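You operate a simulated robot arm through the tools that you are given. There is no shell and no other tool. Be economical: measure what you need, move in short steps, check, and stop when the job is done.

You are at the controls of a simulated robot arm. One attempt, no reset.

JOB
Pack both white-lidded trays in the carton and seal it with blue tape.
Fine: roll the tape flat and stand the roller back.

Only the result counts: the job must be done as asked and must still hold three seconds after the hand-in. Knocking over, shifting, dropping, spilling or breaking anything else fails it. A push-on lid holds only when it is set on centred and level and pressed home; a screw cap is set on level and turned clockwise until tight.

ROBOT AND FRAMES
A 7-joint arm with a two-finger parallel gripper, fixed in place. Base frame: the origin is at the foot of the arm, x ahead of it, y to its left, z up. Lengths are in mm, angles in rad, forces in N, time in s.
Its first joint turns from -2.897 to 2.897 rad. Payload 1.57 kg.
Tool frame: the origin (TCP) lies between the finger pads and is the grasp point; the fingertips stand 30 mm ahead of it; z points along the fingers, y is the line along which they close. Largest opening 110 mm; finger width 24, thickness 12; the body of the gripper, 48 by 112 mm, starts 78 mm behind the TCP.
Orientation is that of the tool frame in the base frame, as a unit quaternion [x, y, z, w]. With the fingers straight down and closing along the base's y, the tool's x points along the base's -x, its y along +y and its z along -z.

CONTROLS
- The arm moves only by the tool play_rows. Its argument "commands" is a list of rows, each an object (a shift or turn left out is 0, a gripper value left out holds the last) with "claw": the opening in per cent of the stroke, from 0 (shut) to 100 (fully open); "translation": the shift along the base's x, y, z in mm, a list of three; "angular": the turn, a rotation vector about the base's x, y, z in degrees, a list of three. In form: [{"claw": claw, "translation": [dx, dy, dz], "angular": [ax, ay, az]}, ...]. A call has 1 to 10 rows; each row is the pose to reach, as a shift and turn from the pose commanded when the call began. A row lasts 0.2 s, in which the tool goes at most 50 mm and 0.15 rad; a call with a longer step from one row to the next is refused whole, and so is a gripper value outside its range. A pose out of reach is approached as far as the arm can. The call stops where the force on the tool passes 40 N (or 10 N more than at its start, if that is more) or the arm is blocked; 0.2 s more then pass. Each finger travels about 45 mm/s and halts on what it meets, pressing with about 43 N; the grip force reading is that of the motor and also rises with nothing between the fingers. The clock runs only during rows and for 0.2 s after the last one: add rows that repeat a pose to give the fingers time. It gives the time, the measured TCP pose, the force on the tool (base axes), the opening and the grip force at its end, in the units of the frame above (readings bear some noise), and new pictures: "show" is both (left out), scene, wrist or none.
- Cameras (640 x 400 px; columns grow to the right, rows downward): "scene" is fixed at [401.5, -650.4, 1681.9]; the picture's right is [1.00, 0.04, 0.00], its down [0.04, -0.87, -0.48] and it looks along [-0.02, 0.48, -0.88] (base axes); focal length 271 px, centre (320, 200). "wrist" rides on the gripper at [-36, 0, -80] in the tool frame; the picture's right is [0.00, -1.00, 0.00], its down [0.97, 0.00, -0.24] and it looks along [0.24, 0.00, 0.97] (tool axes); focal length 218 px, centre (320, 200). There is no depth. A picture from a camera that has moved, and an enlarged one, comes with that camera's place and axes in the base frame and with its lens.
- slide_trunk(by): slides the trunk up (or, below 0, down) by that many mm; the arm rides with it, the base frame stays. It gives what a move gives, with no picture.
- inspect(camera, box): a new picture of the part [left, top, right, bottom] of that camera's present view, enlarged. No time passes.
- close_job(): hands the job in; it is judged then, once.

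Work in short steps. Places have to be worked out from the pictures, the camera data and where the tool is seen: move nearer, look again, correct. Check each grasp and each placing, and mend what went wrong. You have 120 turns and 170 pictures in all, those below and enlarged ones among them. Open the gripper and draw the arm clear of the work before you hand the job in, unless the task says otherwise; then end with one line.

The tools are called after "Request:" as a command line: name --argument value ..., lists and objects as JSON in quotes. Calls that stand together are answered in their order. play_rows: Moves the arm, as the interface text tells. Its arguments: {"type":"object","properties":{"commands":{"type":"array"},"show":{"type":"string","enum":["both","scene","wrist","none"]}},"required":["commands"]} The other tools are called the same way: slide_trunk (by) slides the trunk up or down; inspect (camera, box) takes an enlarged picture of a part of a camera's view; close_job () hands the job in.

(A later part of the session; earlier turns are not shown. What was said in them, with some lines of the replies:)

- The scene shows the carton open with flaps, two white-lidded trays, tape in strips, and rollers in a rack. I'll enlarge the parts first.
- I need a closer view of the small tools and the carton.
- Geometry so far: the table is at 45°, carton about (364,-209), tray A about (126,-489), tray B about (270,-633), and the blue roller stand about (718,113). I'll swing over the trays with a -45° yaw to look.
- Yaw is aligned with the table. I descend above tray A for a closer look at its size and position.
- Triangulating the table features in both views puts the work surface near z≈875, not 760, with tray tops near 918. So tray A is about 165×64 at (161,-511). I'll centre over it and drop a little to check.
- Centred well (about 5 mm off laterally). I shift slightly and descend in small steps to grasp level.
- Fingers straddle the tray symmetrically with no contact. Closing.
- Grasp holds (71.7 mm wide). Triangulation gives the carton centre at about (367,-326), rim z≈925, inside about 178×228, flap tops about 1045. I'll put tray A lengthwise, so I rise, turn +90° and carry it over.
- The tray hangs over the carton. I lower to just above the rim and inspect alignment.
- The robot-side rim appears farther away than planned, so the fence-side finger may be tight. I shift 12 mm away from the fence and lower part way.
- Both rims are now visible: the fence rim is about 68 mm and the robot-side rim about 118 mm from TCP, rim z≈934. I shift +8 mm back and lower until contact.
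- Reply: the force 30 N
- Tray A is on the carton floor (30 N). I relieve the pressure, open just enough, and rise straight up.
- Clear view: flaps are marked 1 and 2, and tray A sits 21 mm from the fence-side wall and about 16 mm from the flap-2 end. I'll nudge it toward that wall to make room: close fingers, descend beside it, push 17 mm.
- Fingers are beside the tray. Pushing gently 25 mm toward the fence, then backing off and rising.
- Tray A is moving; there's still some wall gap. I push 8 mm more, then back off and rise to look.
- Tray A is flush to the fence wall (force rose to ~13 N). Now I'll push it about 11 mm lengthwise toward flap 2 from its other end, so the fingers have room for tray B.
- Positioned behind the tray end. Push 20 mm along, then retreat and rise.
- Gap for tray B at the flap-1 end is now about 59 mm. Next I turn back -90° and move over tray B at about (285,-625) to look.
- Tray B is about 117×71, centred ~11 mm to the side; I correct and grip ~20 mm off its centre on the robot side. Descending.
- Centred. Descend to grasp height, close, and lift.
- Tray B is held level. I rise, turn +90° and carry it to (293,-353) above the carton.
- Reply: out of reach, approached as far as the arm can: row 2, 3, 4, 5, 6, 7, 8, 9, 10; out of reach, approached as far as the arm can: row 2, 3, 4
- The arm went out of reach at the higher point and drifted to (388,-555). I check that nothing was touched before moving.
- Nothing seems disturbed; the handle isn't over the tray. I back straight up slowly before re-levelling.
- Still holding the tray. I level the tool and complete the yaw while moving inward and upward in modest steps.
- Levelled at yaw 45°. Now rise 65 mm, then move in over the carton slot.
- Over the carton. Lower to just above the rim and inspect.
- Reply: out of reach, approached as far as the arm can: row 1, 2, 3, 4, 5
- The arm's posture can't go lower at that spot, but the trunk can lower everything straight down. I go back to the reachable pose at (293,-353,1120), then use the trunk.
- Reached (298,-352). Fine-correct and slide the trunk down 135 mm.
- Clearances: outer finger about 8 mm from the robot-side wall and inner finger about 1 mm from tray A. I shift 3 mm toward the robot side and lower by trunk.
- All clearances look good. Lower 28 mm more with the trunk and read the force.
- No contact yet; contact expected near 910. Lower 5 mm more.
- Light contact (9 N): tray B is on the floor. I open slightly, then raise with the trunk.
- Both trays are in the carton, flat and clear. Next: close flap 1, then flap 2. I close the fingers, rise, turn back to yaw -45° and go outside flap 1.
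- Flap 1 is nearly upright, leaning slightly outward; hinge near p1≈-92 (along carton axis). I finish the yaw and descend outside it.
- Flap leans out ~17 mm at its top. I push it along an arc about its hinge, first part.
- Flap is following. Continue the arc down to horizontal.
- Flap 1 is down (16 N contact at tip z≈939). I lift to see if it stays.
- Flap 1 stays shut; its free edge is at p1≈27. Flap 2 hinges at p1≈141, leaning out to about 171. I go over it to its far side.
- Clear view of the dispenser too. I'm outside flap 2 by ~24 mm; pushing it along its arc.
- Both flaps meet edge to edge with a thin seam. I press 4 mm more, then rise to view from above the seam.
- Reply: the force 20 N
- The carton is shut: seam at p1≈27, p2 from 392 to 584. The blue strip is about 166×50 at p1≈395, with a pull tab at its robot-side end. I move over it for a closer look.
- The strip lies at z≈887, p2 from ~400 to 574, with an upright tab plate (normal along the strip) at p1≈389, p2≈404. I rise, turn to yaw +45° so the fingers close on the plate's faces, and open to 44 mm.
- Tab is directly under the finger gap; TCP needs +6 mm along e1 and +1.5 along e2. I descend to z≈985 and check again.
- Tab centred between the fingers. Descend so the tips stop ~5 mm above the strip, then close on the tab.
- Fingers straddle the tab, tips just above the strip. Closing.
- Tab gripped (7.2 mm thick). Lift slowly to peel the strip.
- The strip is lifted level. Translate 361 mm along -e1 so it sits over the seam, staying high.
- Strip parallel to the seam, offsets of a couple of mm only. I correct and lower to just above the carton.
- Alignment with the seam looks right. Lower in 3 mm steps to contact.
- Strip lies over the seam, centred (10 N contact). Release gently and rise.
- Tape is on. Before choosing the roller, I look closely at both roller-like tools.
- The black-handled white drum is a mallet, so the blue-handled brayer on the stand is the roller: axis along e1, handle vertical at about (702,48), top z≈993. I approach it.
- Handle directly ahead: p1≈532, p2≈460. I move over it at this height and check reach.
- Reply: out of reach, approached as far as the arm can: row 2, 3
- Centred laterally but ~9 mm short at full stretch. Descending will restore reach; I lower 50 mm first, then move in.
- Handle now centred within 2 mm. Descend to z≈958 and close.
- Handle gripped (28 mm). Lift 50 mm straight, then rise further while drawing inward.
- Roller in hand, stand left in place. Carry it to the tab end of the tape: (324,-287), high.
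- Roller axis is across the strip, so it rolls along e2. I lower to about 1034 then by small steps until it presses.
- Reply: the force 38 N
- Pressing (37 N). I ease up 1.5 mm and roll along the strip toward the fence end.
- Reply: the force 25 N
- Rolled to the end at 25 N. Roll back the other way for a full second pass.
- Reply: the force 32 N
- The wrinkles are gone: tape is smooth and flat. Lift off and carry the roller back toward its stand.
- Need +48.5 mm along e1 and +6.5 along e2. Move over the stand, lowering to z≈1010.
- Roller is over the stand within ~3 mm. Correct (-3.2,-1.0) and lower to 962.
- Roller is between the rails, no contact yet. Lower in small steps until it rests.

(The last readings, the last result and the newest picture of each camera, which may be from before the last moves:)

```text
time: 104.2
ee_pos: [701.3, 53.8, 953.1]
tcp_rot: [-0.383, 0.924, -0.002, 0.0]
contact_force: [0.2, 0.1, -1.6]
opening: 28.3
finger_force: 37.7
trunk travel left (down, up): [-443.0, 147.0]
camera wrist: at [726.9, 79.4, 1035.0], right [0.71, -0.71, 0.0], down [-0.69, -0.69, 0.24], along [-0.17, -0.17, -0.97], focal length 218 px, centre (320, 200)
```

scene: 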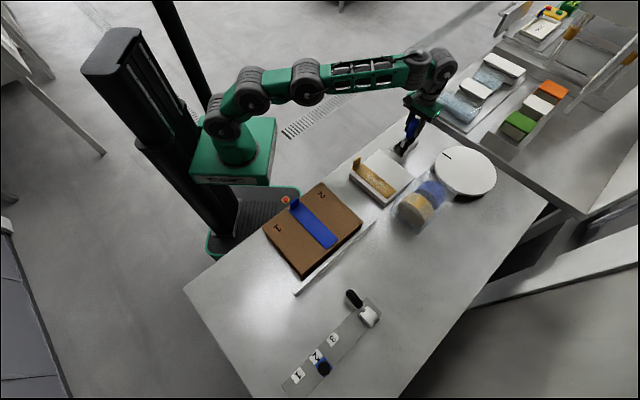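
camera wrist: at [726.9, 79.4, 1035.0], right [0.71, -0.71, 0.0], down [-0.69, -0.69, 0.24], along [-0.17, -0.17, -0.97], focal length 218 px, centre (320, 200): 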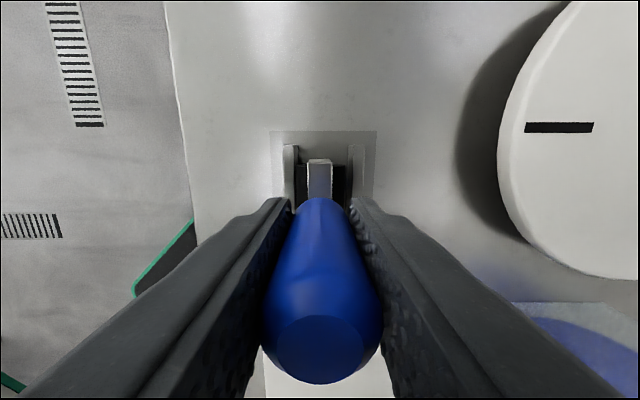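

Still no contact; the handle slid up in the grip earlier. Continue lowering slowly.

Request:
play_rows --commands '[{"translation": [0, 0, -1.5]}, {"translation": [0, 0, -3]}, {"translation": [0, 0, -4.5]}, {"translation": [0, 0, -6]}]' --show "wrist"

```text
time: 105.2
ee_pos: [700.1, 53.3, 949.8]
tcp_rot: [-0.384, 0.923, -0.001, 0.001]
contact_force: [-1.1, -2.1, 10.4]
opening: 28.3
finger_force: 37.9
trunk travel left (down, up): [-443.0, 147.0]
camera wrist: at [727.4, 79.4, 1031.2], right [0.71, -0.71, 0.0], down [-0.69, -0.69, 0.24], along [-0.17, -0.17, -0.97], focal length 218 px, centre (320, 200)
```

wrist: 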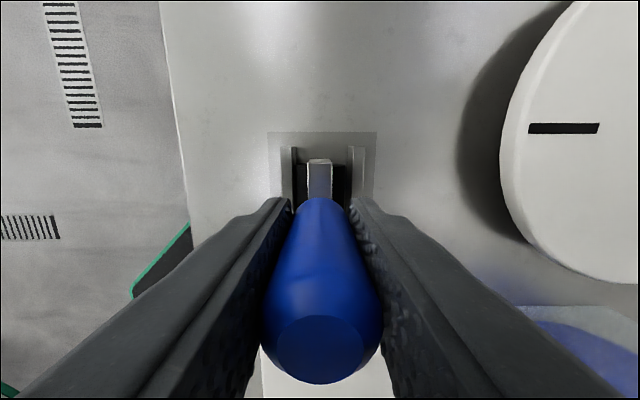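

Resting at z≈950 with 10 N, matching the pick geometry. Release gently.

Request:
play_rows --commands '[{"translation": [0, 0, 2], "claw": 30}, {"translation": [0, 0, 2], "claw": 40}, {"translation": [0, 0, 2], "claw": 60}, {"translation": [0, 0, 2], "claw": 70}, {"translation": [0, 0, 2], "claw": 70}]'

Request:
inspect --camera "scene" --box '[370, 90, 450, 170]'

```text
time: 106.3
ee_pos: [702.2, 52.9, 949.3]
tcp_rot: [-0.384, 0.923, -0.001, 0.001]
contact_force: [0.4, -0.1, 0.3]
opening: 76.8
finger_force: 0.0
trunk travel left (down, up): [-443.0, 147.0]
camera wrist: at [727.9, 79.5, 1030.6], right [0.71, -0.71, 0.0], down [-0.69, -0.69, 0.24], along [-0.17, -0.17, -0.97], focal length 218 px, centre (320, 200)
```

scene: 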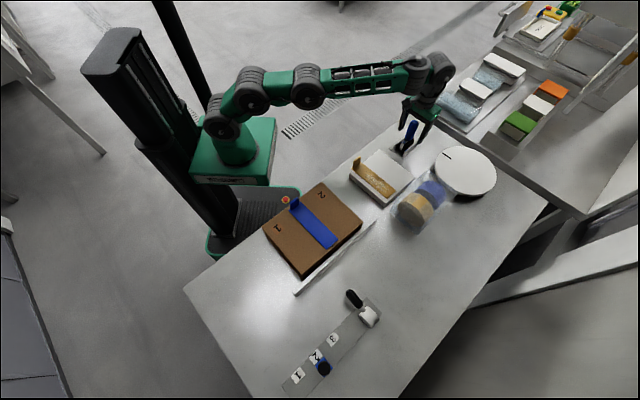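
wrist: 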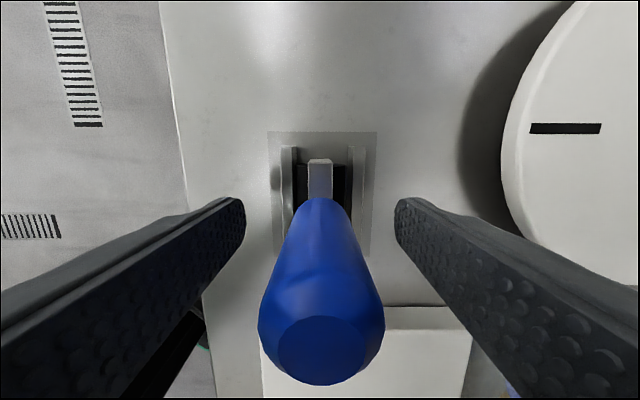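

```text
5.00 times, centred on (410, 130) of scene
camera zoom: at [401.5, -650.4, 1681.9], right [1.0, 0.04, 0.0], down [0.04, -0.87, -0.48], along [-0.02, 0.48, -0.88], focal length 1356 px, centre (-130, 550)
```

zoom: 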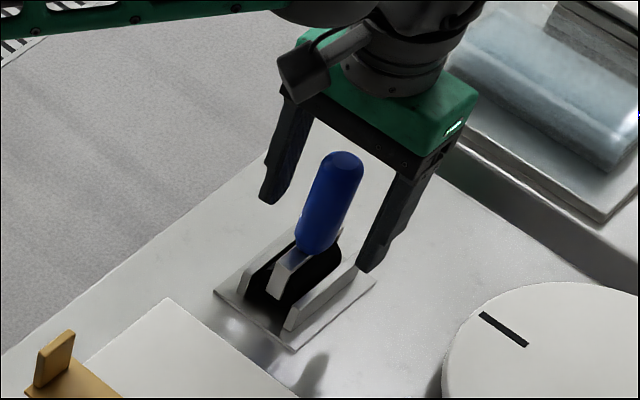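

The roller stands by itself in the stand. Rise straight up, then draw away.

Request:
play_rows --commands '[{"translation": [0, 0, 25]}, {"translation": [0, 0, 55]}, {"translation": [-3, -3, 85]}, {"translation": [-10, -10, 105]}, {"translation": [-30, -30, 130]}, {"translation": [-60, -60, 150]}, {"translation": [-90, -90, 160]}, {"translation": [-120, -120, 165]}, {"translation": [-140, -140, 170]}, {"translation": [-140, -140, 170]}]'

Request:
inspect --camera "scene" --box '[250, 110, 450, 290]'

Request:
inspect --camera "scene" --box '[280, 280, 400, 400]'

```text
time: 108.5
ee_pos: [557.5, -85.1, 1119.7]
tcp_rot: [-0.385, 0.923, -0.001, 0.001]
contact_force: [0.1, -0.1, 0.1]
opening: 77.0
finger_force: 0.0
trunk travel left (down, up): [-443.0, 147.0]
camera wrist: at [584.0, -58.9, 1200.6], right [0.71, -0.71, 0.0], down [-0.68, -0.69, 0.24], along [-0.17, -0.17, -0.97], focal length 218 px, centre (320, 200)
```

scene: 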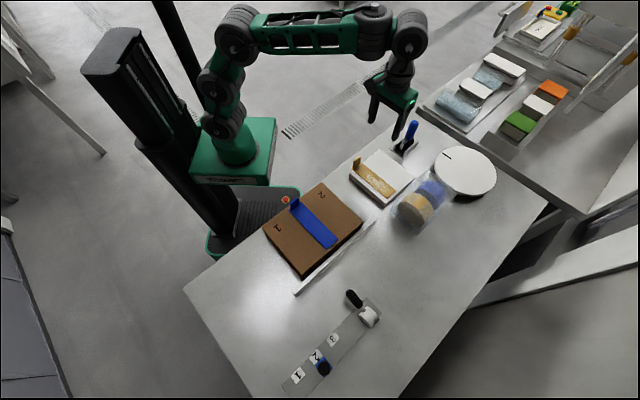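
wrist: 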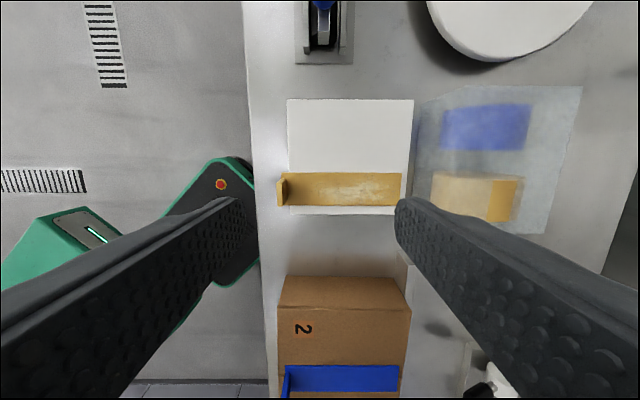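

```text
2.22 times, centred on (350, 200) of scene
camera zoom: at [401.5, -650.4, 1681.9], right [1.0, 0.04, 0.0], down [0.04, -0.87, -0.48], along [-0.02, 0.48, -0.88], focal length 602 px, centre (253, 200)
```

zoom: 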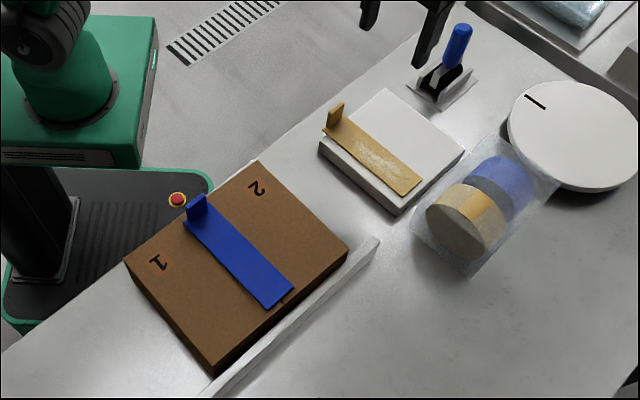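

```text
3.33 times, centred on (340, 340) of scene
camera zoom: at [401.5, -650.4, 1681.9], right [1.0, 0.04, 0.0], down [0.04, -0.87, -0.48], along [-0.02, 0.48, -0.88], focal length 904 px, centre (253, -267)
```

zoom: 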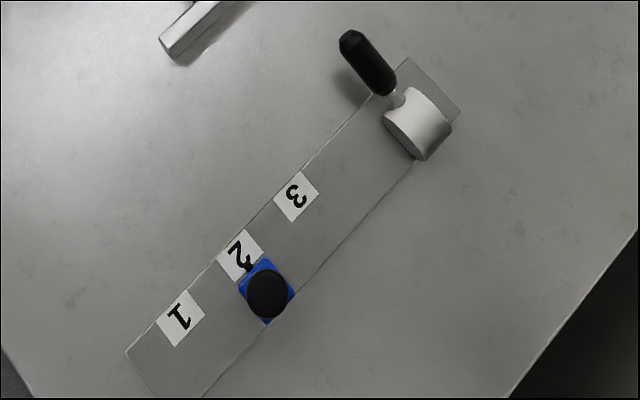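

Everything else is unmoved. A last closer look at the tape relative to the seam.

Request:
inspect --camera "scene" --box '[280, 185, 350, 260]'

```text
5.33 times, centred on (315, 222) of scene
camera zoom: at [401.5, -650.4, 1681.9], right [1.0, 0.04, 0.0], down [0.04, -0.87, -0.48], along [-0.02, 0.48, -0.88], focal length 1446 px, centre (347, 80)
```

zoom: 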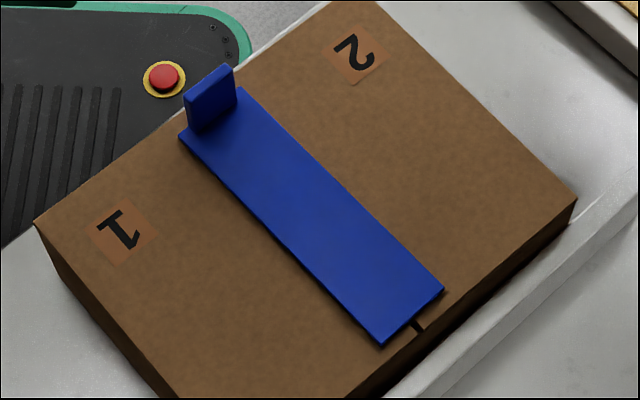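

The tape is flat and centred on the seam, the flaps are shut, the roller is standing, and the arm is clear and open. Handing in.

Request:
close_job

```text
The job is handed in.
```

Both white-lidded trays are packed in the closed carton, which is sealed along the seam with the blue tape rolled flat; the roller is standing back in its stand, and the job is handed in.
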